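You operate a simulated robot arm through the tools that you are given. There is no shell and no other tool.

You run a simulated robot arm. Do the job below in one go: nothing can be reset, and whatever is moved stays where it is left.

Task
Clamp the valve in the tester and pump it to the card's pressure.
Fine: gauge on, bleed knob shut; leave the pressure standing.

It is judged by the outcome, as a careful person would: the job done as asked, and still so three seconds after it is handed in. It fails if anything else is knocked over, pushed out of place, dropped, spilled or broken.

Robot
A 6-joint arm with a fingered hand, fixed in place. Base frame: the origin is on the floor under the middle of its stand, x ahead of it, y to its left, z up; the work surface is at about z = 0.85. Readings come in m, rad, newtons and seconds.
With the tool pointing down near the work surface it reaches from about 0.16 to 0.86 m from the base axis. Its first joint turns from -2.897 to 2.897 rad. Payload 5 kg.
The tool frame sits at the grasp point between the pads (the TCP): z along the fingers, y along the line on which they close. The tips reach 0.036 m beyond it. The gripper opens to 0.12 m; its body begins 0.042 m behind the TCP. The gripper is a hand of 4 fingers: y runs from the thumb to the fingers, the wrist lies at [-0.019, -0.123, -0.211] in the tool frame.
Orientation is that of the tool frame in the base frame, as a unit quaternion [w, x, y, z]. With the fingers straight down and the wrist toward the robot, the tool's x, y and z point along [0, 1, 0], [1, 0, 0] and [0, 0, -1] of the base frame.

Tools
- The arm moves only by the tool nudge_tool. Its argument "plan" is a list of rows, each a list of 6 numbers: the shift along the tool's x, y, z in units of 150 mm (1.0 is 150 mm), then the turn, a rotation vector about the tool's x, y, z in units of 180 degrees (1.0 is 180 degrees). In form: [[dx, dy, dz, wx, wy, wz], ...]. A call has 1 to 20 rows; each row is the pose to reach, as a shift and turn from the pose commanded when the call began, along the tool's axes at that moment. A call with a number of a shift or a turn outside -1 to 1 is refused whole. Rows are played at 5 a second. More than 0.05 m and 0.15 rad between two rows, and nothing of the call is played. A pose out of reach is approached as far as the arm can. The call stops where the force on the tool passes 70 N (or 10 N more than at its start, if that is more) or the arm is blocked; 0.2 s more then pass. In this call time passes only in rows, and 0.2 s behind the last. It gives the time, the measured TCP pose, the force on the tool (base axes), the opening and the grip force at its end, in the units of the frame above (readings bear some noise), with the torque about the TCP (base axes, N m) and any sound that the robot's microphone picked up.
- Cameras (640 x 400 px; columns grow to the right, rows downward): "scene" is fixed at [0.4011, -0.6486, 1.6151]; the picture's right is [0.56, -0.83, 0.00], its down [-0.76, -0.51, -0.41] and it looks along [0.34, 0.23, -0.91] (base axes); focal length 300 px, centre (320, 200). "wrist" rides on the gripper at [0.073, -0.101, -0.142] in the tool frame; the picture's right is [-0.79, 0.29, -0.54], its down [-0.56, -0.70, 0.44] and it looks along [-0.25, 0.65, 0.71] (tool axes); focal length 280 px, centre (320, 200). There is no depth. A picture from a camera that has moved, and an enlarged one, comes with that camera's place and axes in the base frame and with its lens.
- get_image(camera): a new picture of that camera. It takes no simulated time.
- lift_body(by): slides the trunk up (or, below 0, down) by that many m; the arm rides with it, the base frame stays. It gives what a move gives, with no picture.
- curl_fingers(index, middle, ring, thumb_bend, thumb_turn): sets how far each is bent, from 0 (flat) to 1 (curled in); at 0.3 the hand is open as for a grip, at 0.7 the pads meet at the TCP. One left out holds its place. A second passes; each finger stops where it meets its share of the squeeze, and holds until it gets a number again. It is the only way to open and close the hand. It gives what a move gives, with no picture; readings hold the bend of each and the force on the fingers (four entries, about 0 where the hand has none), thumb and palm. thumb_turn goes from beside the hand (0) to across from the fingers (1), as for a grip.
- inspect(camera, box): a new picture of the part [left, top, right, bottom] of that camera's present view, enlarged. It takes no simulated time.
- finish_job(): hands the job in; it is judged then, once.

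Places have to be worked out from the pictures, the camera data and where the tool is seen. Open the gripper and draw the arm clear of the work before you hand the job in, unless the task says otherwise.

The tools are called after "Request:" as name(argument=value, ...) on one line, values as JSON. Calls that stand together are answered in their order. nudge_tool: Moves the arm, as the interface text tells. Its arguments: {"type":"object","properties":{"plan":{"type":"array","items":{"type":"array","items":{"type":"number"}}}},"required":["plan"]} The other tools are called the same way: lift_body (by) moves the trunk up or down; curl_fingers (index, middle, ring, thumb_bend, thumb_turn) moves the fingers one by one; get_image (camera) takes a picture; inspect (camera, box) takes an enlarged picture of a part of a camera's view; finish_job () hands the job in.

At the start:

```text
clock: 0.0
tool_pos: [0.6197, -0.3565, 1.2443]
tcp_rot: [0.0, 0.707, 0.707, 0.001]
wrist_force: [0.2, -0.4, 0.1]
moment: [0.0, 0.03, 0.0]
gripper_width: 0.1196
grasp_force: 0.1
shape: jaw
bend: [0.3, 0.3, 0.3, 0.3, 0.98]
finger forces: [0.0, 0.0, 0.1, 0.0, 0.0, 0.0]
trunk travel left (down, up): [-0.75, 0.09]
```

scene: 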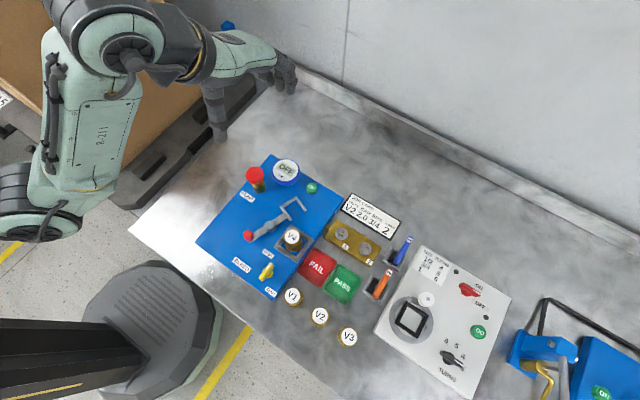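
wrist: 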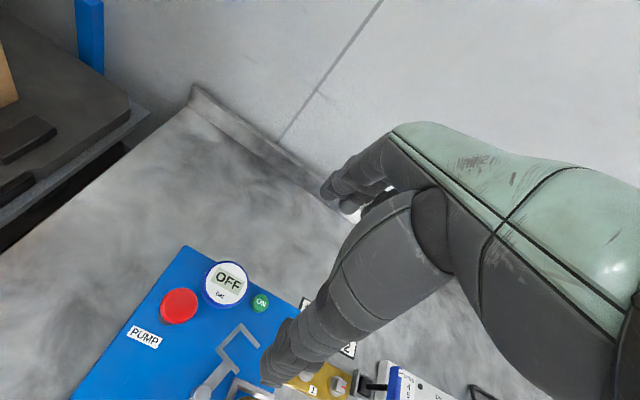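

I'll start by looking closely at the tester, the card and the valves in the scene view.

Request:
inspect(camera="scene", box=[190, 140, 350, 240])

Request:
inspect(camera="scene", box=[330, 180, 410, 240])

Request:
inspect(camera="scene", box=[220, 220, 380, 350])

Request:
inspect(camera="wrist", box=[60, 230, 380, 400])

```text
4.00 times, centred on (270, 190) of scene
camera zoom: at [0.4011, -0.6486, 1.6151], right [0.56, -0.83, 0.0], down [-0.76, -0.51, -0.41], along [0.34, 0.23, -0.91], focal length 1198 px, centre (520, 240)
```

zoom: 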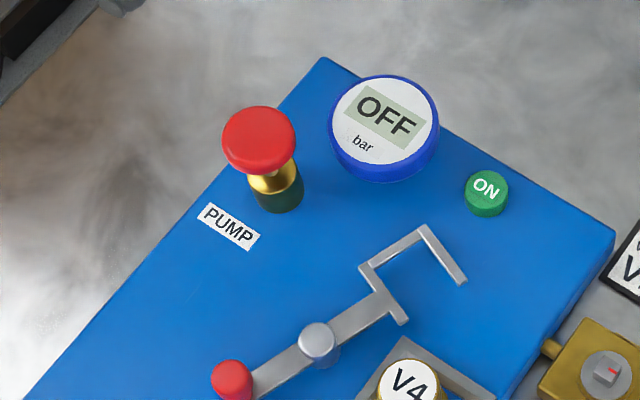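

```text
6.67 times, centred on (370, 210) of scene
camera zoom: at [0.4011, -0.6486, 1.6151], right [0.56, -0.83, 0.0], down [-0.76, -0.51, -0.41], along [0.34, 0.23, -0.91], focal length 1996 px, centre (-13, 133)
```

zoom: 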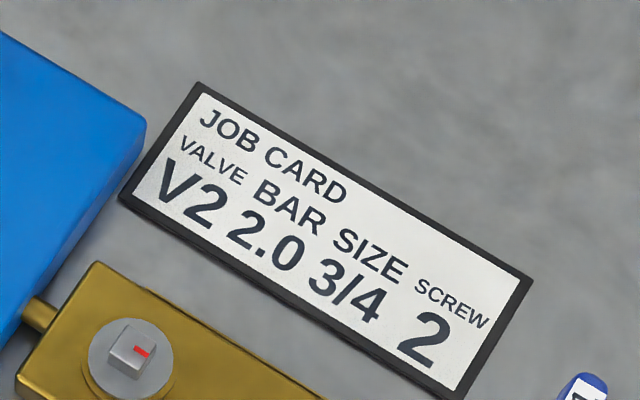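

```text
3.08 times, centred on (300, 285) of scene
camera zoom: at [0.4011, -0.6486, 1.6151], right [0.56, -0.83, 0.0], down [-0.76, -0.51, -0.41], along [0.34, 0.23, -0.91], focal length 922 px, centre (382, -62)
```

zoom: 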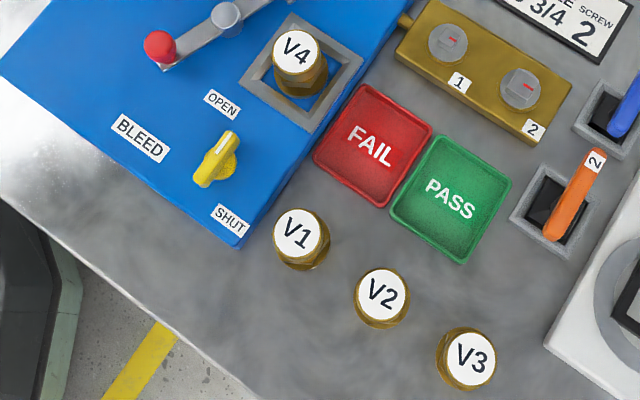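

```text
2.00 times, centred on (220, 315) of wrist
camera zoom: at [0.518, -0.2857, 1.3857], right [0.29, -0.79, 0.54], down [-0.7, -0.56, -0.44], along [0.65, -0.25, -0.71], focal length 561 px, centre (520, -30)
```

zoom: 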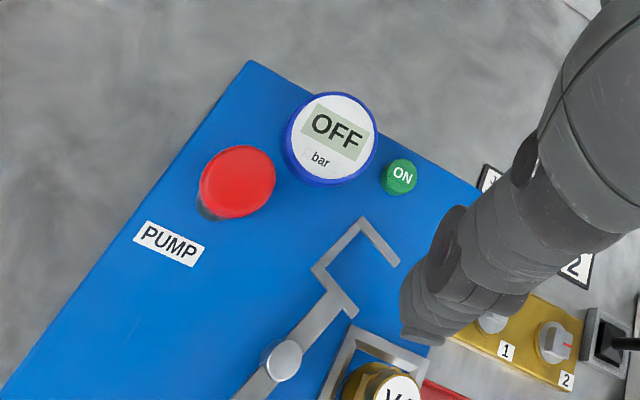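

The card calls for 2.0 bar; V4 already sits in the tester's nest. I look closer at the clamp lever, bleed knob and gauge to learn their present states.

Request:
inspect(camera="scene", box=[235, 190, 315, 250])

Request:
inspect(camera="scene", box=[225, 240, 305, 300])

Request:
inspect(camera="scene", box=[235, 145, 335, 205])

Request:
inspect(camera="wrist", box=[180, 300, 300, 400])

```text
6.67 times, centred on (275, 220) of scene
camera zoom: at [0.4011, -0.6486, 1.6151], right [0.56, -0.83, 0.0], down [-0.76, -0.51, -0.41], along [0.34, 0.23, -0.91], focal length 1996 px, centre (620, 67)
```

zoom: 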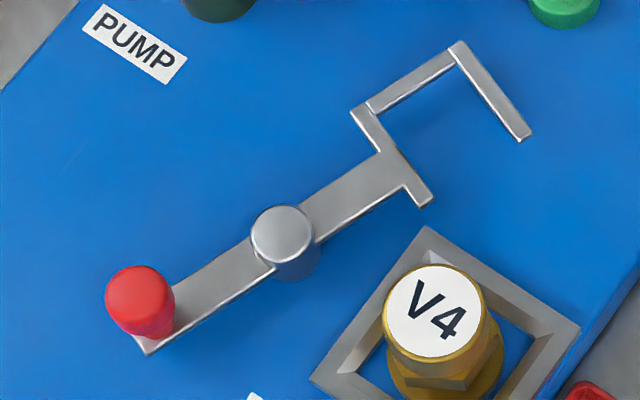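

```text
6.67 times, centred on (265, 270) of scene
camera zoom: at [0.4011, -0.6486, 1.6151], right [0.56, -0.83, 0.0], down [-0.76, -0.51, -0.41], along [0.34, 0.23, -0.91], focal length 1996 px, centre (687, -267)
```

zoom: 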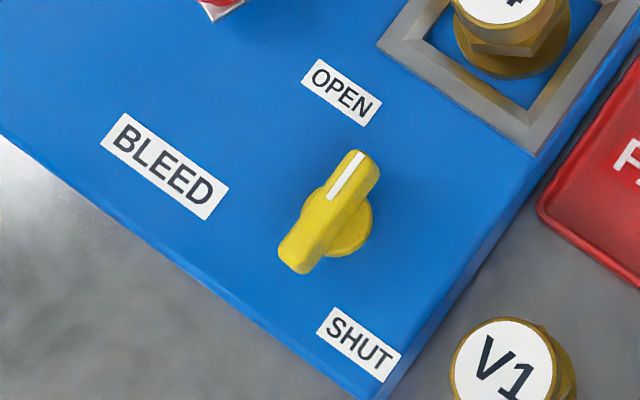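

```text
6.40 times, centred on (285, 175) of scene
camera zoom: at [0.4011, -0.6486, 1.6151], right [0.56, -0.83, 0.0], down [-0.76, -0.51, -0.41], along [0.34, 0.23, -0.91], focal length 1917 px, centre (544, 360)
```

zoom: 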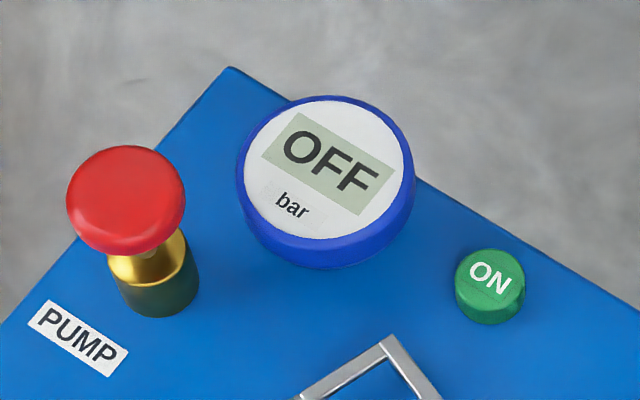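

```text
4.00 times, centred on (240, 350) of wrist
camera zoom: at [0.518, -0.2857, 1.3857], right [0.29, -0.79, 0.54], down [-0.7, -0.56, -0.44], along [0.65, -0.25, -0.71], focal length 1122 px, centre (640, -400)
```

zoom: 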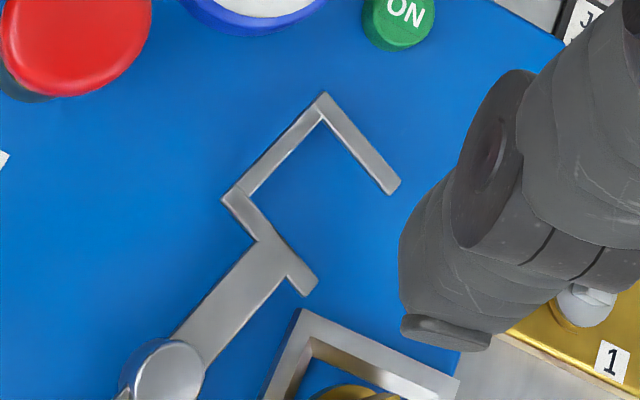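

The bleed knob's mark points toward OPEN, the gauge is OFF, and the clamp fork is swung away from V4 and would swing clockwise onto it. I first shape the hand into a single pointing finger and check the pictures to learn where its tip is.

Request:
curl_fingers(index=0.3, middle=1, ring=1)

Request:
get_image(camera="wrist")

Request:
inspect(camera="scene", box=[160, 20, 320, 150])

```text
clock: 1.0
tool_pos: [0.6197, -0.3572, 1.2435]
tcp_rot: [0.001, 0.707, 0.707, -0.001]
wrist_force: [-0.2, 1.0, -0.3]
moment: [-0.01, 0.02, -0.01]
gripper_width: 0.1229
grasp_force: 0.0
shape: fingers
bend: [0.3, 1.0, 1.0, 0.3, 0.98]
finger forces: [0.0, 0.1, 0.1, 0.1, 0.0, 0.1]
trunk travel left (down, up): [-0.75, 0.09]
```

```text
taken
camera wrist: at [0.518, -0.2858, 1.3857], right [0.29, -0.79, 0.54], down [-0.7, -0.56, -0.44], along [0.65, -0.25, -0.71], focal length 280 px, centre (320, 200)
```

wrist: 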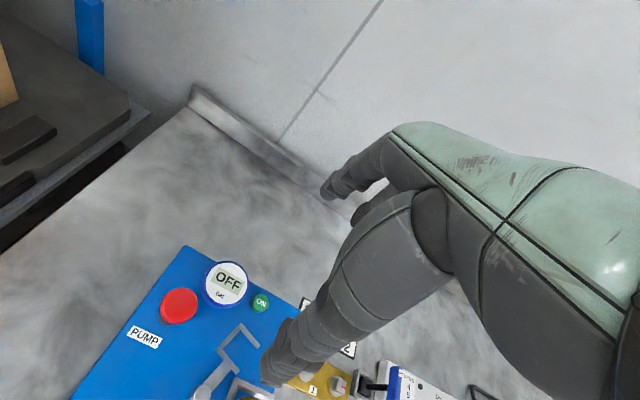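

```text
3.08 times, centred on (240, 85) of scene
camera zoom: at [0.4011, -0.6486, 1.6151], right [0.56, -0.83, 0.0], down [-0.76, -0.51, -0.41], along [0.34, 0.23, -0.91], focal length 922 px, centre (566, 554)
```

zoom: 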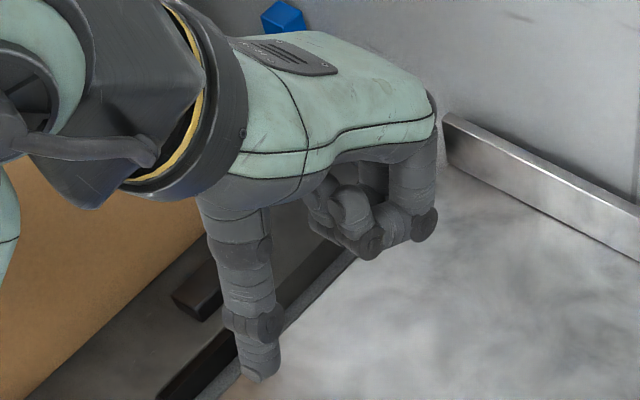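

The thumb hangs straight down alone when the fingers curl, so it can serve as a pointer. I move the hand so the wrist camera looks over the whole tester to fix positions from two views.

Request:
curl_fingers(index=1)

Request:
nudge_tool(plan=[[-0.2, -0.15, 0, 0, 0, 0], [-0.4, -0.3, 0, 0, 0, 0], [-0.6, -0.45, 0, 0, 0, 0], [-0.8, -0.6, 0, 0, 0, 0], [-1.0, -0.75, 0, 0, 0, 0]])

Request:
nudge_tool(plan=[[-0.18, -0.13, 0, 0, 0, 0], [-0.36, -0.26, 0, 0, 0, 0], [-0.54, -0.38, 0, 0, 0, 0]])

Request:
get_image(camera="wrist")

Request:
get_image(camera="scene")

```text
clock: 2.0
tool_pos: [0.62, -0.3569, 1.2438]
tcp_rot: [0.0, 0.707, 0.707, 0.0]
wrist_force: [-0.4, -0.4, 0.6]
moment: [0.01, 0.02, 0.02]
gripper_width: 0.0802
grasp_force: 0.0
shape: fingers
bend: [1.0, 1.0, 1.0, 0.3, 0.98]
finger forces: [0.0, 0.0, 0.0, 0.0, 0.0, 0.0]
trunk travel left (down, up): [-0.75, 0.09]
```

```text
clock: 3.2
tool_pos: [0.5019, -0.5094, 1.2431]
tcp_rot: [-0.001, 0.707, 0.708, 0.0]
wrist_force: [-0.5, -0.1, 0.0]
moment: [0.03, 0.03, -0.01]
gripper_width: 0.0801
grasp_force: 0.1
shape: fingers
bend: [1.0, 1.0, 1.0, 0.3, 0.98]
finger forces: [0.0, 0.0, 0.1, 0.1, 0.1, 0.0]
trunk travel left (down, up): [-0.75, 0.09]
```

```text
clock: 4.0
tool_pos: [0.4469, -0.5882, 1.2437]
tcp_rot: [0.0, 0.706, 0.708, 0.0]
wrist_force: [0.0, -0.1, -0.5]
moment: [0.0, -0.02, -0.01]
gripper_width: 0.08
grasp_force: 0.1
shape: fingers
bend: [1.0, 1.0, 1.0, 0.3, 0.98]
finger forces: [0.1, 0.0, 0.1, 0.1, 0.1, 0.0]
trunk travel left (down, up): [-0.75, 0.09]
```

```text
taken
camera wrist: at [0.346, -0.5173, 1.3854], right [0.29, -0.79, 0.54], down [-0.7, -0.56, -0.44], along [0.65, -0.25, -0.71], focal length 280 px, centre (320, 200)
```

wrist: 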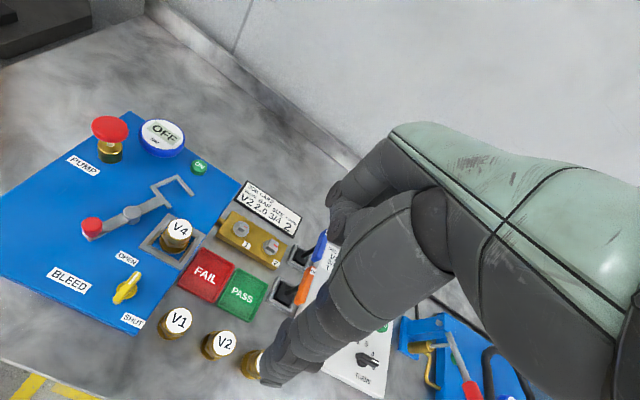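

```text
taken
```

scene: 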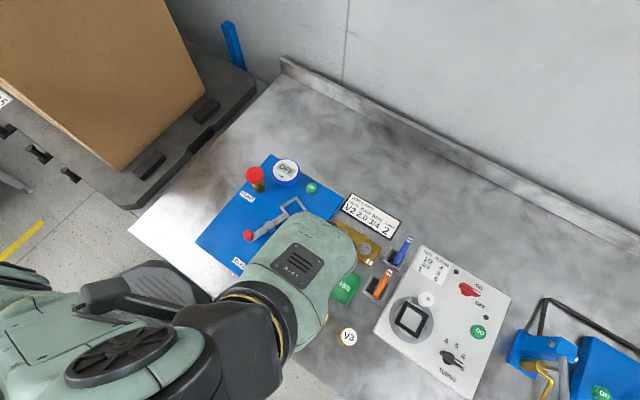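

The wrist camera now sees the whole tester. I enlarge it to measure features for triangulation against the scene view.

Request:
inspect(camera="wrist", box=[60, 90, 220, 190])

Request:
inspect(camera="wrist", box=[60, 180, 220, 280])

Request:
inspect(camera="wrist", box=[40, 240, 200, 340])

```text
4.00 times, centred on (140, 140) of wrist
camera zoom: at [0.346, -0.5173, 1.3854], right [0.29, -0.79, 0.54], down [-0.7, -0.56, -0.44], along [0.65, -0.25, -0.71], focal length 1122 px, centre (1040, 440)
```

zoom: 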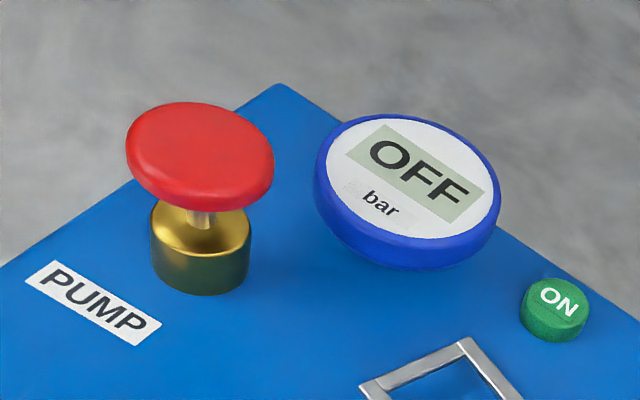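

```text
4.00 times, centred on (140, 230) of wrist
camera zoom: at [0.346, -0.5173, 1.3854], right [0.29, -0.79, 0.54], down [-0.7, -0.56, -0.44], along [0.65, -0.25, -0.71], focal length 1122 px, centre (1040, 80)
```

zoom: 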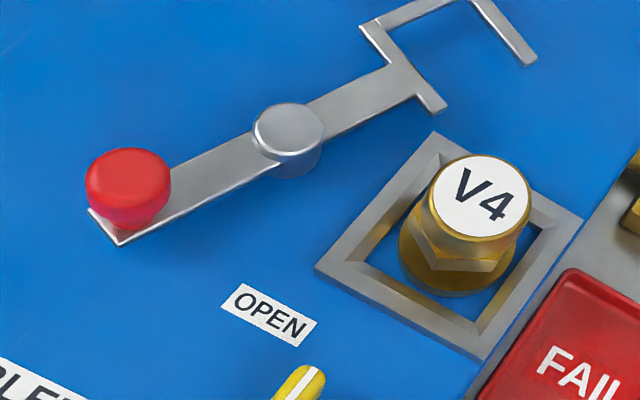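

```text
4.00 times, centred on (120, 290) of wrist
camera zoom: at [0.346, -0.5173, 1.3854], right [0.29, -0.79, 0.54], down [-0.7, -0.56, -0.44], along [0.65, -0.25, -0.71], focal length 1122 px, centre (1120, -160)
```

zoom: 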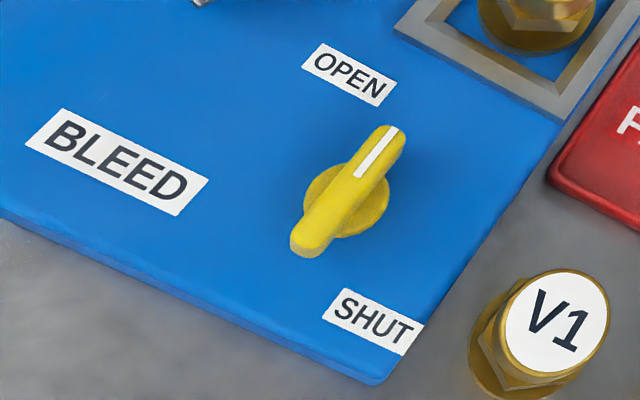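

Triangulation gives roughly: ON top (0.684, -0.430, 0.90), pump top (0.619, -0.302, 0.945), lever knob (0.486, -0.382, 0.92), pivot (0.539, -0.402), V4 (0.536, -0.480). Next I check exactly where the thumb tip is in the wrist view.

Request:
inspect(camera="wrist", box=[220, 270, 380, 400])

Request:
inspect(camera="wrist", box=[300, 120, 460, 260])

```text
3.08 times, centred on (300, 335) of wrist
camera zoom: at [0.346, -0.5173, 1.3854], right [0.29, -0.79, 0.54], down [-0.7, -0.56, -0.44], along [0.65, -0.25, -0.71], focal length 863 px, centre (382, -215)
```

zoom: 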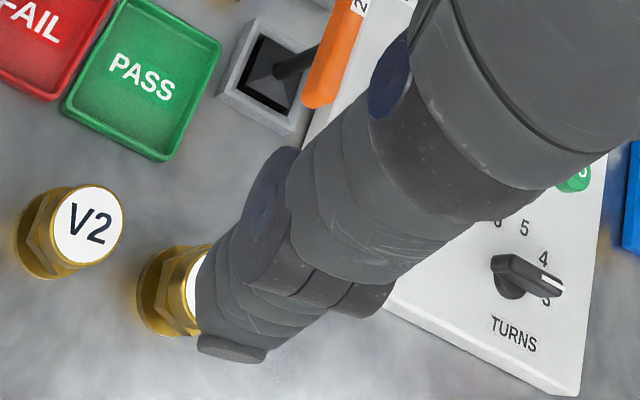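

```text
2.86 times, centred on (380, 190) of wrist
camera zoom: at [0.346, -0.5173, 1.3854], right [0.29, -0.79, 0.54], down [-0.7, -0.56, -0.44], along [0.65, -0.25, -0.71], focal length 801 px, centre (149, 229)
```

zoom: 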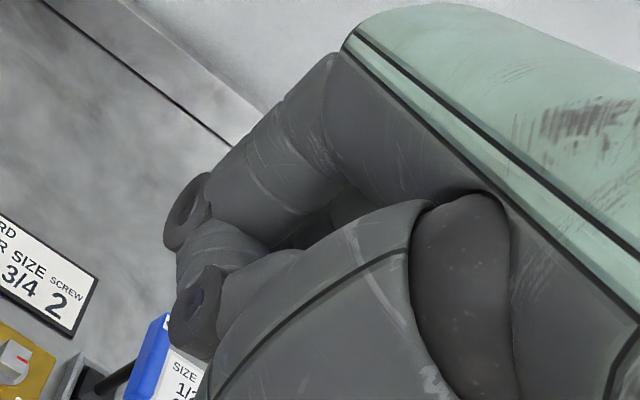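

Tip of the thumb is near tool (-0.006, -0.078, 0.036). I'll yaw the hand 90° (wrist toward -y) while moving back over the tester at safe height, so the curled fingers stay clear of the pump and V4 while the thumb pushes the lever.

Request:
nudge_tool(plan=[[0.08, 0, 0, 0, 0, -0.0417], [0.16, 0, 0, 0, 0, -0.0833], [0.24, 0, 0, 0, 0, -0.125], [0.32, 0, 0, 0, 0, -0.1667], [0.4, 0, 0, 0, 0, -0.2083], [0.48, 0, 0, 0, 0, -0.25], [0.56, 0, 0, 0, 0, -0.2917], [0.64, 0, 0, 0, 0, -0.3333], [0.72, 0, 0, 0, 0, -0.375], [0.8, 0, 0, 0, 0, -0.4167], [0.88, 0, 0, 0, 0, -0.4583], [0.96, 0, 0, 0, 0, -0.5]])

Request:
get_image(camera="scene")

Request:
get_image(camera="wrist")

```text
clock: 6.6
tool_pos: [0.4842, -0.5096, 1.2384]
tcp_rot: [0.003, 0.098, 0.995, -0.002]
wrist_force: [0.0, -0.2, 1.4]
moment: [0.0, 0.02, 0.0]
gripper_width: 0.0805
grasp_force: 0.1
shape: fingers
bend: [1.0, 1.0, 1.0, 0.3, 0.98]
finger forces: [0.1, 0.1, 0.0, 0.0, 0.0, 0.0]
out of reach, approached as far as the arm can: row 3, 4, 5, 6, 7, 8, 9, 10, 11, 12
trunk travel left (down, up): [-0.75, 0.09]
```

```text
taken
```

scene: 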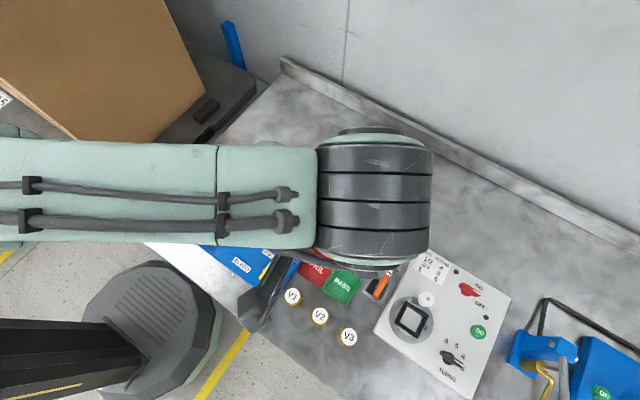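

```text
taken
camera wrist: at [0.3928, -0.5946, 1.3802], right [0.83, 0.13, 0.54], down [0.41, -0.8, -0.44], along [0.38, 0.59, -0.72], focal length 280 px, centre (320, 200)
```

wrist: 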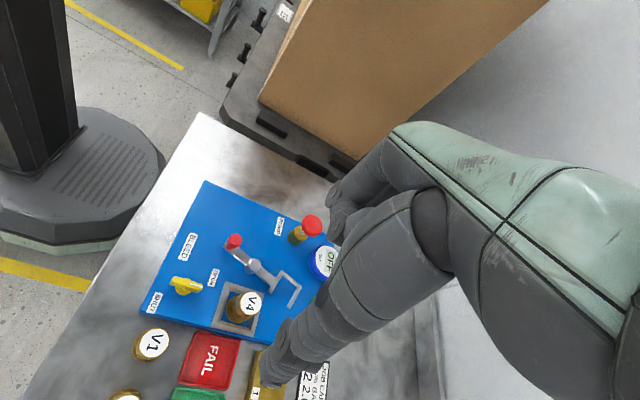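

The 90° yaw is beyond the arm's comfortable reach, so I'll turn the hand back to the default yaw and use the index finger as the pointer instead, with the hand trailing toward the robot.

Request:
nudge_tool(plan=[[0, 0, 0, 0, 0, 0.0417], [0, 0, 0, 0, 0, 0.0833], [0, 0, 0, 0, 0, 0.125], [0, 0, 0, 0, 0, 0.1667], [0, 0, 0, 0, 0, 0.2083], [0, 0, 0, 0, 0, 0.25], [0, 0, 0, 0, 0, 0.2917], [0, 0, 0, 0, 0, 0.3333], [0, 0, 0, 0, 0, 0.375], [0, 0, 0, 0, 0, 0.4167], [0, 0, 0, 0, 0, 0.4583], [0, 0, 0, 0, 0, 0.5]])

Request:
curl_fingers(index=0.3, middle=1, ring=1, thumb_bend=0.3, thumb_turn=0)

Request:
get_image(camera="wrist")

Request:
get_image(camera="scene")

```text
clock: 9.2
tool_pos: [0.5485, -0.6333, 1.2398]
tcp_rot: [0.001, 0.677, 0.736, 0.001]
wrist_force: [0.0, 0.0, -0.2]
moment: [-0.03, 0.01, 0.01]
gripper_width: 0.0804
grasp_force: 0.0
shape: fingers
bend: [1.0, 1.0, 1.0, 0.3, 0.98]
finger forces: [0.0, 0.1, 0.0, 0.0, 0.0, 0.0]
out of reach, approached as far as the arm can: row 1, 2, 3, 4, 5, 6, 7, 8, 9, 10, 11, 12
trunk travel left (down, up): [-0.75, 0.09]
```

```text
clock: 10.2
tool_pos: [0.5474, -0.6331, 1.2397]
tcp_rot: [0.0, 0.676, 0.737, 0.0]
wrist_force: [-0.5, 0.5, -0.7]
moment: [0.01, 0.01, 0.01]
gripper_width: 0.1719
grasp_force: 0.0
shape: fingers
bend: [0.3, 1.0, 1.0, 0.3, 0.0]
finger forces: [0.1, 0.0, 0.0, 0.0, 0.0, 0.0]
trunk travel left (down, up): [-0.75, 0.09]
```

```text
taken
camera wrist: at [0.4406, -0.5706, 1.3811], right [0.35, -0.76, 0.54], down [-0.65, -0.62, -0.44], along [0.67, -0.2, -0.71], focal length 280 px, centre (320, 200)
```

wrist: 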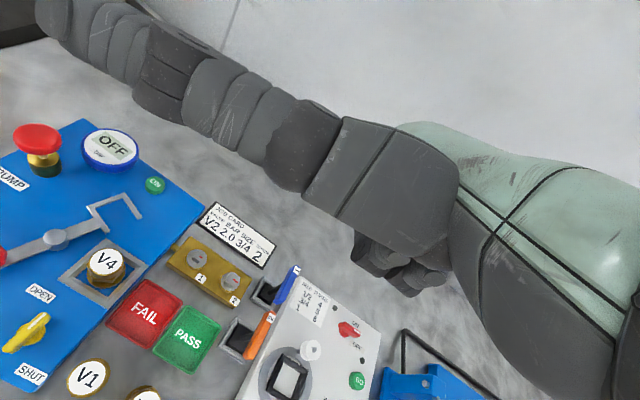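

```text
taken
```

scene: 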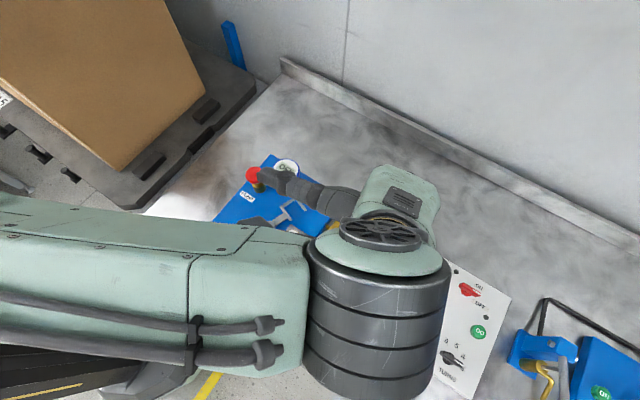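

The arm ended in an awkward configuration at (0.548, -0.633). I check whether the commanded pose equals the measured one with a null move, and put the thumb back across the hand.

Request:
nudge_tool(plan=[[0, 0, 0, 0, 0, 0]])

Request:
curl_fingers(thumb_bend=1, thumb_turn=1)

Request:
get_image(camera="wrist")

```text
clock: 10.6
tool_pos: [0.547, -0.633, 1.2384]
tcp_rot: [0.001, 0.676, 0.737, 0.0]
wrist_force: [-0.9, 0.6, 0.3]
moment: [-0.02, 0.01, 0.02]
gripper_width: 0.172
grasp_force: 0.0
shape: fingers
bend: [0.3, 1.0, 1.0, 0.3, 0.0]
finger forces: [0.0, 0.0, 0.0, 0.0, 0.1, 0.0]
trunk travel left (down, up): [-0.75, 0.09]
```

```text
clock: 11.6
tool_pos: [0.5474, -0.6337, 1.2391]
tcp_rot: [0.001, 0.676, 0.737, 0.0]
wrist_force: [-1.1, -0.1, -0.2]
moment: [-0.04, -0.03, 0.0]
gripper_width: 0.0368
grasp_force: 0.0
shape: fingers
bend: [0.29, 1.0, 1.0, 0.99, 1.0]
finger forces: [0.1, 0.0, 0.0, 0.1, 0.0, 0.0]
trunk travel left (down, up): [-0.75, 0.09]
```

```text
taken
camera wrist: at [0.4406, -0.5706, 1.3811], right [0.35, -0.76, 0.54], down [-0.65, -0.62, -0.44], along [0.67, -0.2, -0.71], focal length 280 px, centre (320, 200)
```

wrist: 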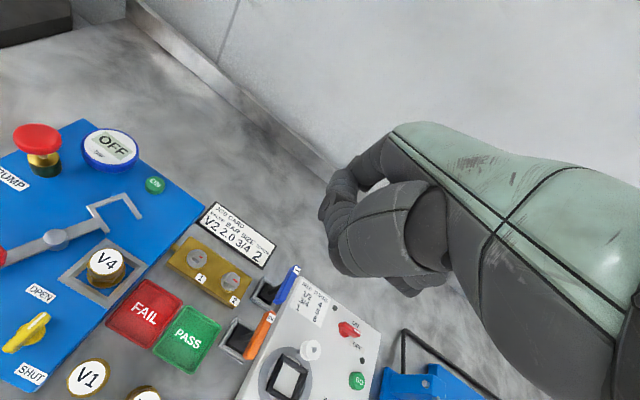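

Out-of-reach commands get clipped to the actual pose, so I can simply move on from here. I try a modest shift toward +y to see whether the arm follows normally.

Request:
nudge_tool(plan=[[0.2, 0, 0, 0, 0, 0], [0.4, 0, 0, 0, 0, 0], [0.6, 0, 0, 0, 0, 0]])

Request:
get_image(camera="scene")

```text
clock: 12.4
tool_pos: [0.5785, -0.6162, 1.2367]
tcp_rot: [-0.001, 0.676, 0.737, 0.001]
wrist_force: [0.4, -0.1, -0.1]
moment: [0.0, -0.02, -0.01]
gripper_width: 0.0371
grasp_force: 0.0
shape: fingers
bend: [0.29, 1.0, 1.0, 0.99, 1.0]
finger forces: [0.1, 0.1, 0.0, 0.1, 0.0, 0.0]
out of reach, approached as far as the arm can: row 1, 2, 3
trunk travel left (down, up): [-0.75, 0.09]
```

```text
taken
```

scene: 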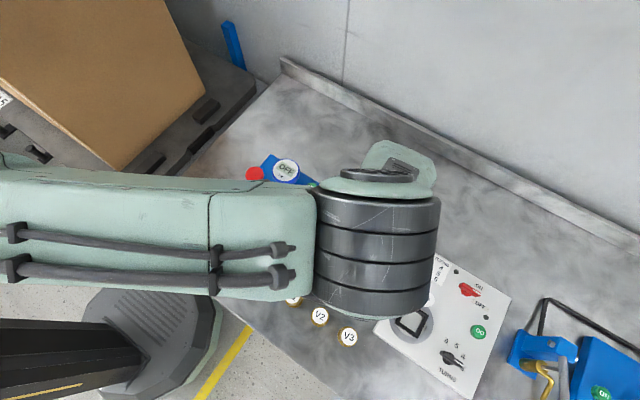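

The arm still seems pinned at a joint limit. I test a clockwise yaw toward the radial direction, with a little lift, to back off that limit.

Request:
nudge_tool(plan=[[0, 0, -0.1, 0, 0, 0.04], [0, 0, -0.2, 0, 0, 0.08], [0, 0, -0.3, 0, 0, 0.12], [0, 0, -0.4, 0, 0, 0.16], [0, 0, -0.4, 0, 0, 0.2]])

Request:
get_image(camera="scene")

```text
clock: 13.6
tool_pos: [0.6124, -0.6636, 1.2934]
tcp_rot: [-0.001, 0.858, 0.513, 0.0]
wrist_force: [0.5, 0.2, 0.2]
moment: [-0.01, 0.0, -0.01]
gripper_width: 0.037
grasp_force: 0.0
shape: fingers
bend: [0.29, 1.0, 1.0, 0.99, 1.0]
finger forces: [0.0, 0.0, 0.0, 0.0, 0.0, 0.0]
out of reach, approached as far as the arm can: row 1, 2, 3, 4, 5
trunk travel left (down, up): [-0.75, 0.09]
```

```text
taken
```

scene: 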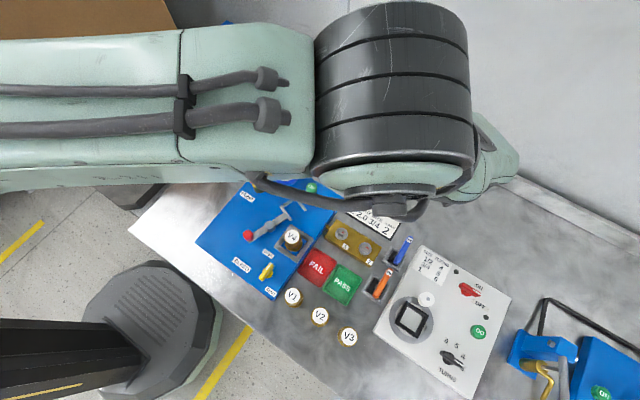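

The wrist now sits about 0.79 m from the base axis with the arm fully stretched, so it is pinned at the straight-elbow singularity. I lift while pulling inward to bend the elbow back to its original lower branch.

Request:
nudge_tool(plan=[[0, 0, -0.15, 0, 0, 0], [0.03, -0.06, -0.3, 0, 0, 0], [0.08, -0.18, -0.45, 0, 0, 0], [0.13, -0.3, -0.6, 0, 0, 0], [0.18, -0.42, -0.6, 0, 0, 0], [0.24, -0.55, -0.6, 0, 0, 0], [0.29, -0.67, -0.6, 0, 0, 0], [0.34, -0.79, -0.6, 0, 0, 0]])

Request:
get_image(camera="scene")

```text
clock: 15.4
tool_pos: [0.5972, -0.6595, 1.3887]
tcp_rot: [-0.002, 0.858, 0.514, 0.002]
wrist_force: [-0.1, 0.7, 1.4]
moment: [-0.01, 0.03, 0.02]
gripper_width: 0.037
grasp_force: 0.2
shape: fingers
bend: [0.29, 1.0, 1.0, 0.99, 1.0]
finger forces: [0.1, 0.0, 0.0, 0.0, 0.0, 0.0]
out of reach, approached as far as the arm can: row 2, 3, 4, 5, 6, 7, 8
trunk travel left (down, up): [-0.75, 0.09]
```

```text
taken
```

scene: 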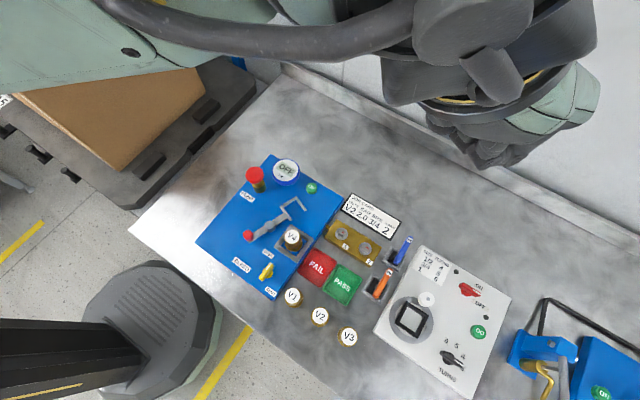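

It rose but stayed stretched (wrist still about 0.797 m from the shoulder). I try pulling inward while yawing slightly to the relative yaw used at the start, in case a wrist joint limit is blocking.

Request:
nudge_tool(plan=[[0, 0, 0, 0, 0, -0.03], [0.0, -0.1, 0, 0, 0, -0.06], [0.05, -0.2, 0, 0, 0, -0.09], [0.1, -0.3, 0, 0, 0, -0.12], [0.15, -0.4, 0, 0, 0, -0.12], [0.2, -0.5, 0, 0, 0, -0.12]])

```text
clock: 16.8
tool_pos: [0.5706, -0.6335, 1.3962]
tcp_rot: [-0.002, 0.746, 0.666, 0.0]
wrist_force: [0.1, 1.2, 0.6]
moment: [0.0, -0.01, 0.04]
gripper_width: 0.0371
grasp_force: 0.1
shape: fingers
bend: [0.29, 1.0, 1.0, 0.99, 1.0]
finger forces: [0.1, 0.1, 0.0, 0.0, 0.0, 0.0]
out of reach, approached as far as the arm can: row 1, 3, 4, 5, 6
trunk travel left (down, up): [-0.75, 0.09]
```

Row 2 of that was reached, so some inward motion is possible. I try a slow, fine-stepped pull straight back (tool -y) to see whether it keeps following.

Request:
nudge_tool(plan=[[0, -0.03, 0, 0, 0, 0], [0, -0.06, 0, 0, 0, 0], [0, -0.09, 0, 0, 0, 0], [0, -0.12, 0, 0, 0, 0], [0, -0.15, 0, 0, 0, 0], [0, -0.18, 0, 0, 0, 0], [0, -0.21, 0, 0, 0, 0], [0, -0.24, 0, 0, 0, 0], [0, -0.27, 0, 0, 0, 0], [0, -0.3, 0, 0, 0, 0], [0, -0.33, 0, 0, 0, 0], [0, -0.36, 0, 0, 0, 0]])

Request:
get_image(camera="scene")

```text
clock: 19.4
tool_pos: [0.5319, -0.6528, 1.4014]
tcp_rot: [-0.001, 0.746, 0.666, 0.0]
wrist_force: [-1.0, -0.2, -0.3]
moment: [-0.01, -0.03, 0.01]
gripper_width: 0.037
grasp_force: 0.0
shape: fingers
bend: [0.29, 1.0, 1.0, 0.99, 1.0]
finger forces: [0.0, 0.1, 0.1, 0.0, 0.0, 0.1]
out of reach, approached as far as the arm can: row 2, 3, 4, 5, 6, 7, 8, 9, 10, 11, 12
trunk travel left (down, up): [-0.75, 0.09]
```

```text
taken
```

scene: 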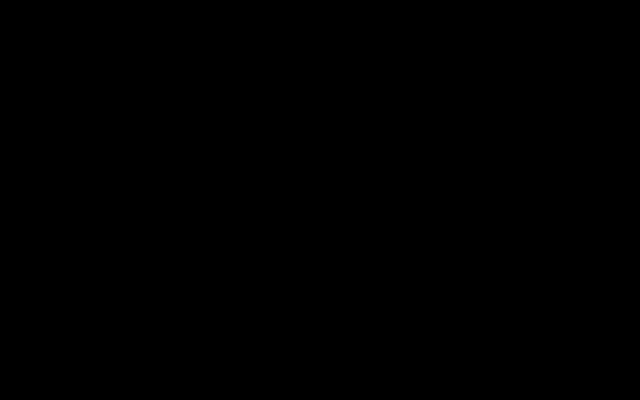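

The camera is momentarily covered by the arm. The stretch has eased slightly (0.797 to 0.791 m), so I now pull exactly along the line to the shoulder.

Request:
nudge_tool(plan=[[0.05, -0.04, 0.0137, 0, 0, 0], [0.1, -0.08, 0.027, 0, 0, 0], [0.15, -0.12, 0.041, 0, 0, 0], [0.2, -0.16, 0.055, 0, 0, 0], [0.25, -0.2, 0.068, 0, 0, 0], [0.3, -0.24, 0.082, 0, 0, 0], [0.35, -0.28, 0.096, 0, 0, 0], [0.4, -0.32, 0.11, 0, 0, 0], [0.45, -0.36, 0.123, 0, 0, 0], [0.5, -0.4, 0.137, 0, 0, 0]])

Request:
get_image(camera="scene")

```text
clock: 21.6
tool_pos: [0.5286, -0.6527, 1.4017]
tcp_rot: [-0.002, 0.746, 0.666, 0.0]
wrist_force: [-0.2, -0.1, -0.7]
moment: [-0.01, -0.01, 0.01]
gripper_width: 0.037
grasp_force: 0.1
shape: fingers
bend: [0.29, 1.0, 1.0, 0.99, 1.0]
finger forces: [0.0, 0.1, 0.0, 0.0, 0.0, 0.1]
out of reach, approached as far as the arm can: row 1, 2, 3, 4, 5, 6, 7, 8, 9, 10
trunk travel left (down, up): [-0.75, 0.09]
```

```text
taken
```

scene: 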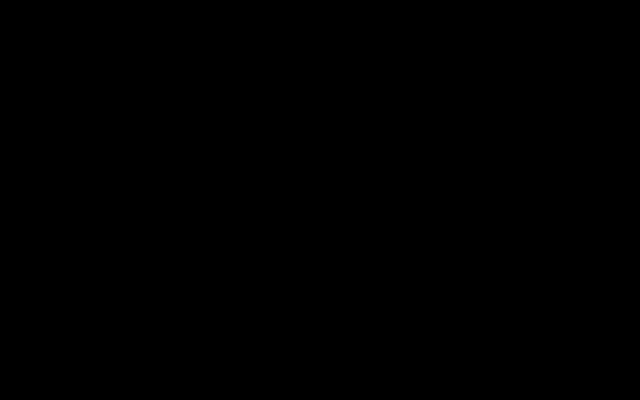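

The arm didn't budge, so some joint limit combination is blocking it. I lower the trunk by 0.2 m (hand still far above everything) so the scene camera can see the arm's configuration.

Request:
lift_body(by=-0.2)

Request:
get_image(camera="scene")

```text
clock: 23.8
tool_pos: [0.529, -0.6528, 1.202]
tcp_rot: [-0.003, 0.746, 0.666, 0.001]
wrist_force: [0.4, -0.3, 1.0]
moment: [-0.02, 0.0, 0.01]
gripper_width: 0.0369
grasp_force: 0.0
shape: fingers
bend: [0.29, 1.0, 1.0, 0.99, 1.0]
finger forces: [0.0, 0.0, 0.1, 0.0, 0.1, 0.0]
trunk travel left (down, up): [-0.55, 0.29]
```

```text
taken
```

scene: 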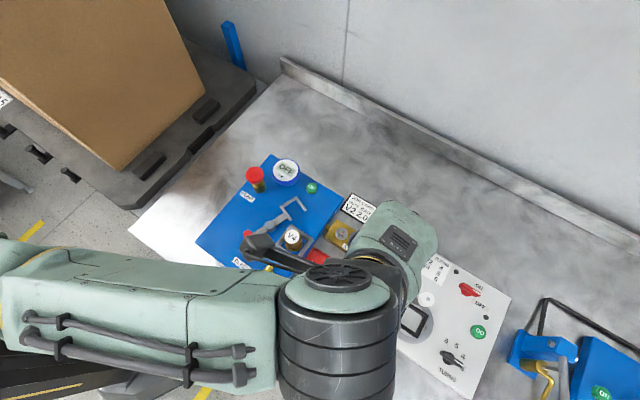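

The arm is visible again. I zoom in to understand what the dark part over the FAIL tray is and how the wrist is folded.

Request:
inspect(camera="scene", box=[200, 180, 460, 400])

Request:
inspect(camera="scene", box=[0, 220, 240, 400])

Request:
get_image(camera="wrist")

```text
1.82 times, centred on (330, 290) of scene
camera zoom: at [0.4011, -0.6486, 1.6151], right [0.56, -0.83, 0.0], down [-0.76, -0.51, -0.41], along [0.34, 0.23, -0.91], focal length 544 px, centre (302, 36)
```

zoom: 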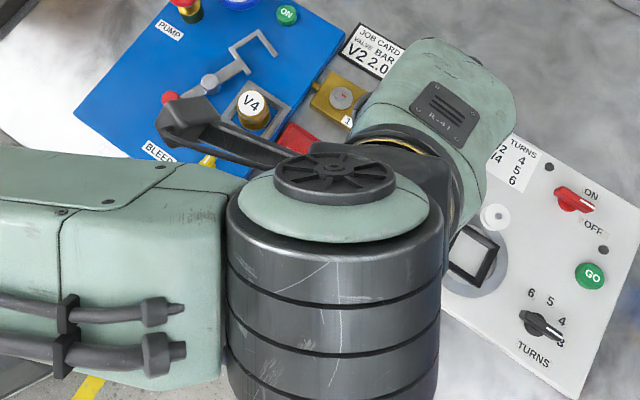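

```text
2.22 times, centred on (120, 310) of scene
camera zoom: at [0.4011, -0.6486, 1.6151], right [0.56, -0.83, 0.0], down [-0.76, -0.51, -0.41], along [0.34, 0.23, -0.91], focal length 666 px, centre (764, -44)
```

zoom: 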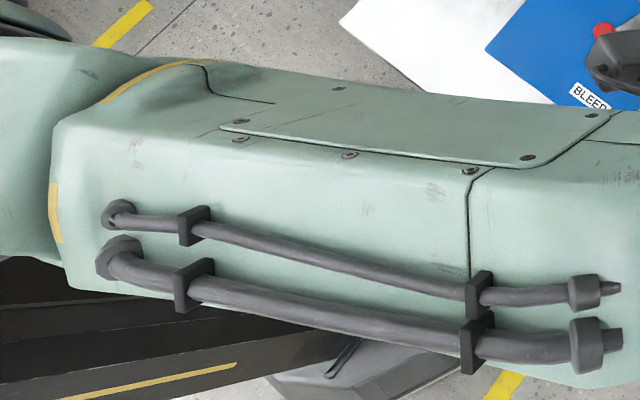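

```text
taken
camera wrist: at [0.4366, -0.5709, 1.3449], right [0.2, -0.82, 0.54], down [-0.76, -0.47, -0.44], along [0.62, -0.32, -0.72], focal length 280 px, centre (320, 200)
```

wrist: 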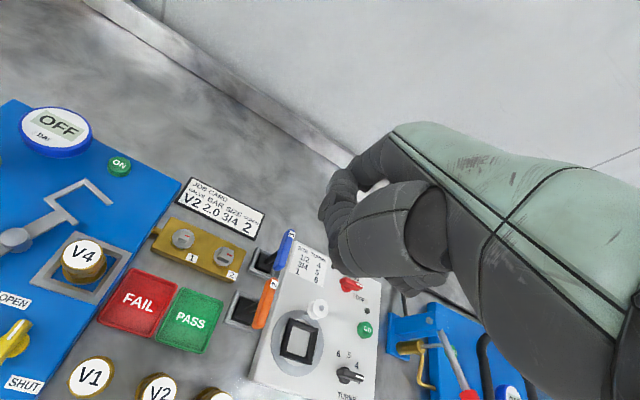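

The wrist is the black cylinder and the arm is nearly straight. Since lifting with an inward pull did not release it, I try moving down with an inward pull (tip stays above z ≈ 1.07, clear of everything).

Request:
nudge_tool(plan=[[0, 0, 0.08, 0, 0, 0], [0.03, -0.02, 0.16, 0, 0, 0], [0.08, -0.06, 0.24, 0, 0, 0], [0.13, -0.1, 0.32, 0, 0, 0], [0.18, -0.14, 0.4, 0, 0, 0], [0.23, -0.18, 0.48, 0, 0, 0], [0.28, -0.22, 0.56, 0, 0, 0], [0.33, -0.26, 0.6, 0, 0, 0]])

Request:
get_image(camera="scene")

```text
clock: 25.6
tool_pos: [0.5286, -0.6642, 1.1356]
tcp_rot: [-0.004, 0.747, 0.665, 0.001]
wrist_force: [0.2, -0.4, -0.5]
moment: [0.0, 0.0, 0.01]
gripper_width: 0.0367
grasp_force: 0.0
shape: fingers
bend: [0.29, 1.0, 1.0, 0.99, 1.0]
finger forces: [0.0, 0.0, 0.0, 0.0, 0.0, 0.0]
out of reach, approached as far as the arm can: row 2, 3, 4, 5, 6, 7, 8
trunk travel left (down, up): [-0.55, 0.29]
```

```text
taken
```

scene: 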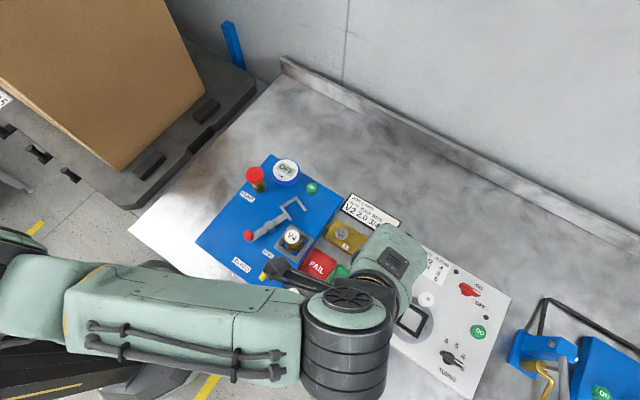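

Still no inward motion. I test whether a wrist limit is the culprit by pitching the fingers outward about 20° and then pulling inward.

Request:
nudge_tool(plan=[[0, 0, 0, -0.04, 0, 0], [0, 0, 0, -0.08, 0, 0], [0, 0, 0, -0.12, 0, 0], [0.05, -0.04, 0, -0.12, 0, 0], [0.1, -0.08, 0, -0.12, 0, 0], [0.15, -0.12, 0, -0.12, 0, 0], [0.2, -0.16, 0, -0.12, 0, 0]])

Request:
get_image(camera="scene")

```text
clock: 27.2
tool_pos: [0.5421, -0.6985, 1.1332]
tcp_rot: [0.138, 0.733, 0.654, 0.126]
wrist_force: [0.6, 0.4, -0.3]
moment: [0.01, 0.03, 0.02]
gripper_width: 0.037
grasp_force: 0.0
shape: fingers
bend: [0.29, 1.0, 1.0, 0.99, 1.0]
finger forces: [0.0, 0.0, 0.0, 0.0, 0.1, 0.0]
out of reach, approached as far as the arm can: row 1, 2, 3, 4, 5, 6, 7
trunk travel left (down, up): [-0.55, 0.29]
```

```text
taken
```

scene: 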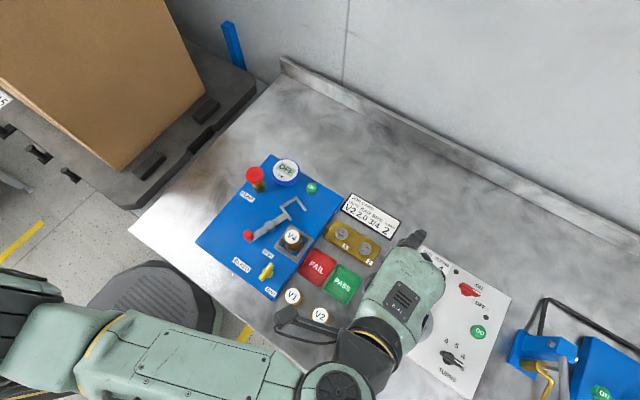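

The pitch-out shortened the stretch further (0.79 → 0.78 m), so progress is possible. I zoom in on the elbow to see on which side it is bent.

Request:
inspect(camera="scene", box=[0, 240, 320, 400])

Request:
inspect(camera="scene", box=[250, 210, 470, 400])

```text
2.00 times, centred on (160, 320) of scene
camera zoom: at [0.4011, -0.6486, 1.6151], right [0.56, -0.83, 0.0], down [-0.76, -0.51, -0.41], along [0.34, 0.23, -0.91], focal length 599 px, centre (640, -40)
```

zoom: 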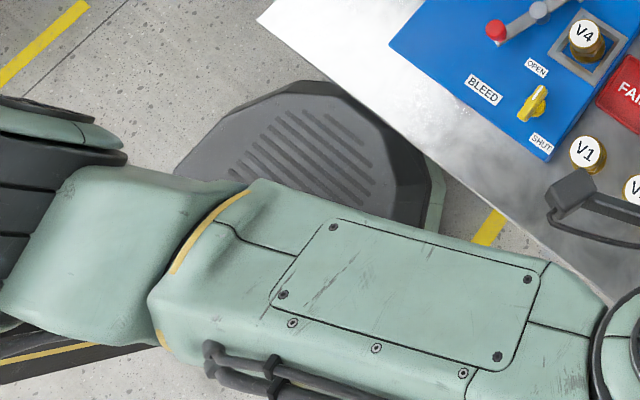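

```text
2.11 times, centred on (360, 305) of scene
camera zoom: at [0.4011, -0.6486, 1.6151], right [0.56, -0.83, 0.0], down [-0.76, -0.51, -0.41], along [0.34, 0.23, -0.91], focal length 630 px, centre (236, -21)
```

zoom: 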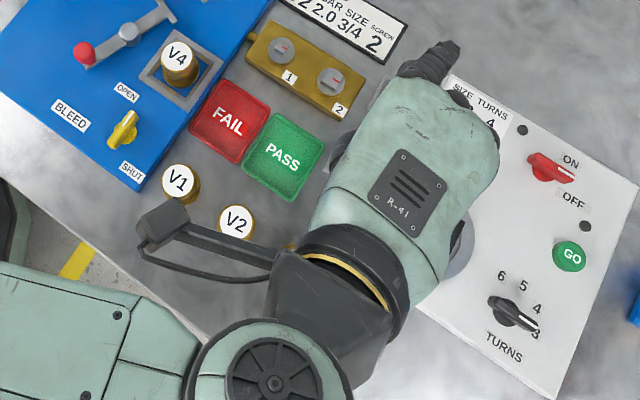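

The wrist is a roll–pitch–roll type and the bar at the left is only the wrist camera's bracket. I keep pulling toward the shoulder with a longer hold, since each try has shortened the stretch.

Request:
nudge_tool(plan=[[0.06, -0.035, -0.01, 0, 0, 0], [0.11, -0.07, -0.02, 0, 0, 0], [0.17, -0.105, -0.03, 0, 0, 0], [0.22, -0.14, -0.04, 0, 0, 0], [0.28, -0.175, -0.05, 0, 0, 0], [0.33, -0.21, -0.06, 0, 0, 0], [0.39, -0.245, -0.07, 0, 0, 0], [0.39, -0.245, -0.07, 0, 0, 0], [0.39, -0.245, -0.07, 0, 0, 0], [0.39, -0.245, -0.07, 0, 0, 0], [0.39, -0.245, -0.07, 0, 0, 0], [0.39, -0.245, -0.07, 0, 0, 0]])

```text
clock: 29.8
tool_pos: [0.5387, -0.7012, 1.1365]
tcp_rot: [0.137, 0.733, 0.654, 0.126]
wrist_force: [-0.1, 0.1, 0.6]
moment: [0.0, -0.04, -0.03]
gripper_width: 0.037
grasp_force: 0.1
shape: fingers
bend: [0.29, 1.0, 1.0, 0.99, 1.0]
finger forces: [0.1, 0.0, 0.0, 0.1, 0.0, 0.1]
out of reach, approached as far as the arm can: row 1, 2, 3, 4, 5, 6, 7, 8, 9, 10, 11, 12
trunk travel left (down, up): [-0.55, 0.29]
```

Pure radial pulls do nothing, while downward moves do bend the elbow. I'll raise the trunk to gain height, then sweep the arm downward and inward so the elbow bends properly.

Request:
lift_body(by=0.28)

Request:
nudge_tool(plan=[[0.0275, -0.063, 0.11, 0, 0, 0], [0.055, -0.1255, 0.22, 0, 0, 0], [0.0825, -0.188, 0.33, 0, 0, 0], [0.11, -0.251, 0.44, 0, 0, 0], [0.1375, -0.314, 0.55, 0, 0, 0], [0.165, -0.3765, 0.66, 0, 0, 0], [0.1925, -0.439, 0.77, 0, 0, 0], [0.22, -0.502, 0.878, 0, 0, 0]])

```text
clock: 32.6
tool_pos: [0.5389, -0.7014, 1.4158]
tcp_rot: [0.137, 0.734, 0.653, 0.125]
wrist_force: [-0.1, -0.3, 0.7]
moment: [0.02, 0.02, -0.02]
gripper_width: 0.0371
grasp_force: 0.0
shape: fingers
bend: [0.29, 1.0, 1.0, 0.99, 1.0]
finger forces: [0.1, 0.1, 0.0, 0.0, 0.0, 0.0]
trunk travel left (down, up): [-0.83, 0.01]
```

```text
clock: 34.4
tool_pos: [0.5329, -0.689, 1.2608]
tcp_rot: [0.136, 0.733, 0.655, 0.126]
wrist_force: [-0.3, -0.5, -0.3]
moment: [0.02, 0.05, 0.04]
gripper_width: 0.0369
grasp_force: 0.0
shape: fingers
bend: [0.29, 1.0, 1.0, 0.99, 1.0]
finger forces: [0.1, 0.0, 0.0, 0.0, 0.0, 0.0]
out of reach, approached as far as the arm can: row 1, 2, 3, 4, 5, 6, 7, 8
trunk travel left (down, up): [-0.83, 0.01]
```

The wrist distance went down to about 0.775 m, so this works slowly. I continue downward and further inward.

Request:
nudge_tool(plan=[[0.055, -0.085, 0.11, 0, 0, 0], [0.11, -0.17, 0.22, 0, 0, 0], [0.165, -0.25, 0.32, 0, 0, 0], [0.22, -0.33, 0.42, 0, 0, 0], [0.28, -0.41, 0.52, 0, 0, 0], [0.33, -0.49, 0.62, 0, 0, 0], [0.39, -0.58, 0.72, 0, 0, 0], [0.45, -0.67, 0.8, 0, 0, 0]])

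Request:
get_image(camera="scene")

```text
clock: 36.2
tool_pos: [0.5033, -0.6506, 1.1062]
tcp_rot: [0.137, 0.733, 0.654, 0.126]
wrist_force: [0.5, 0.5, 0.1]
moment: [0.0, -0.01, -0.01]
gripper_width: 0.037
grasp_force: 0.0
shape: fingers
bend: [0.29, 1.0, 1.0, 0.99, 1.0]
finger forces: [0.0, 0.0, 0.0, 0.0, 0.1, 0.1]
out of reach, approached as far as the arm can: row 1, 2, 3, 4, 5, 6, 7, 8
trunk travel left (down, up): [-0.83, 0.01]
```

```text
taken
```

scene: 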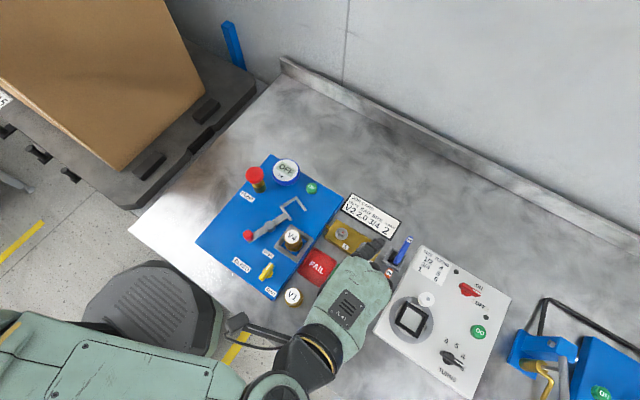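

The wrist distance is 0.7685 m now, still limited. I zoom in on the forearm to judge its slope and which joint is limiting.

Request:
inspect(camera="scene", box=[0, 250, 320, 400])

Request:
inspect(camera="scene", box=[210, 220, 430, 400])

```text
2.00 times, centred on (160, 325) of scene
camera zoom: at [0.4011, -0.6486, 1.6151], right [0.56, -0.83, 0.0], down [-0.76, -0.51, -0.41], along [0.34, 0.23, -0.91], focal length 599 px, centre (640, -50)
```

zoom: 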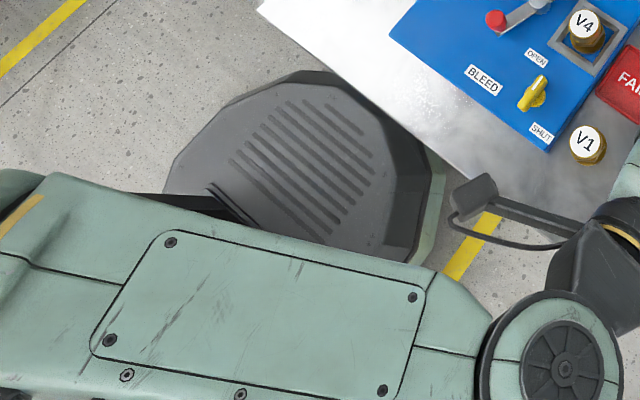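

```text
2.22 times, centred on (320, 310) of scene
camera zoom: at [0.4011, -0.6486, 1.6151], right [0.56, -0.83, 0.0], down [-0.76, -0.51, -0.41], along [0.34, 0.23, -0.91], focal length 666 px, centre (320, -44)
```

zoom: 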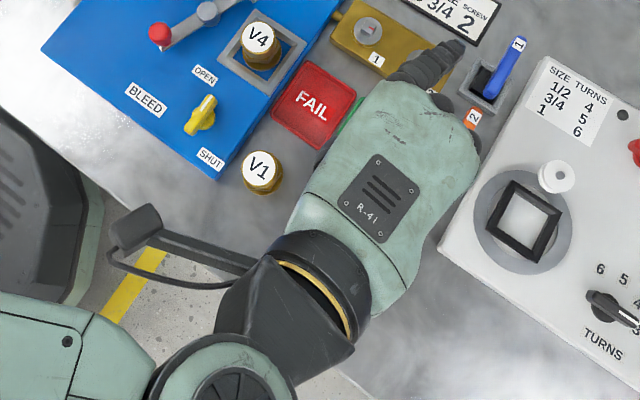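

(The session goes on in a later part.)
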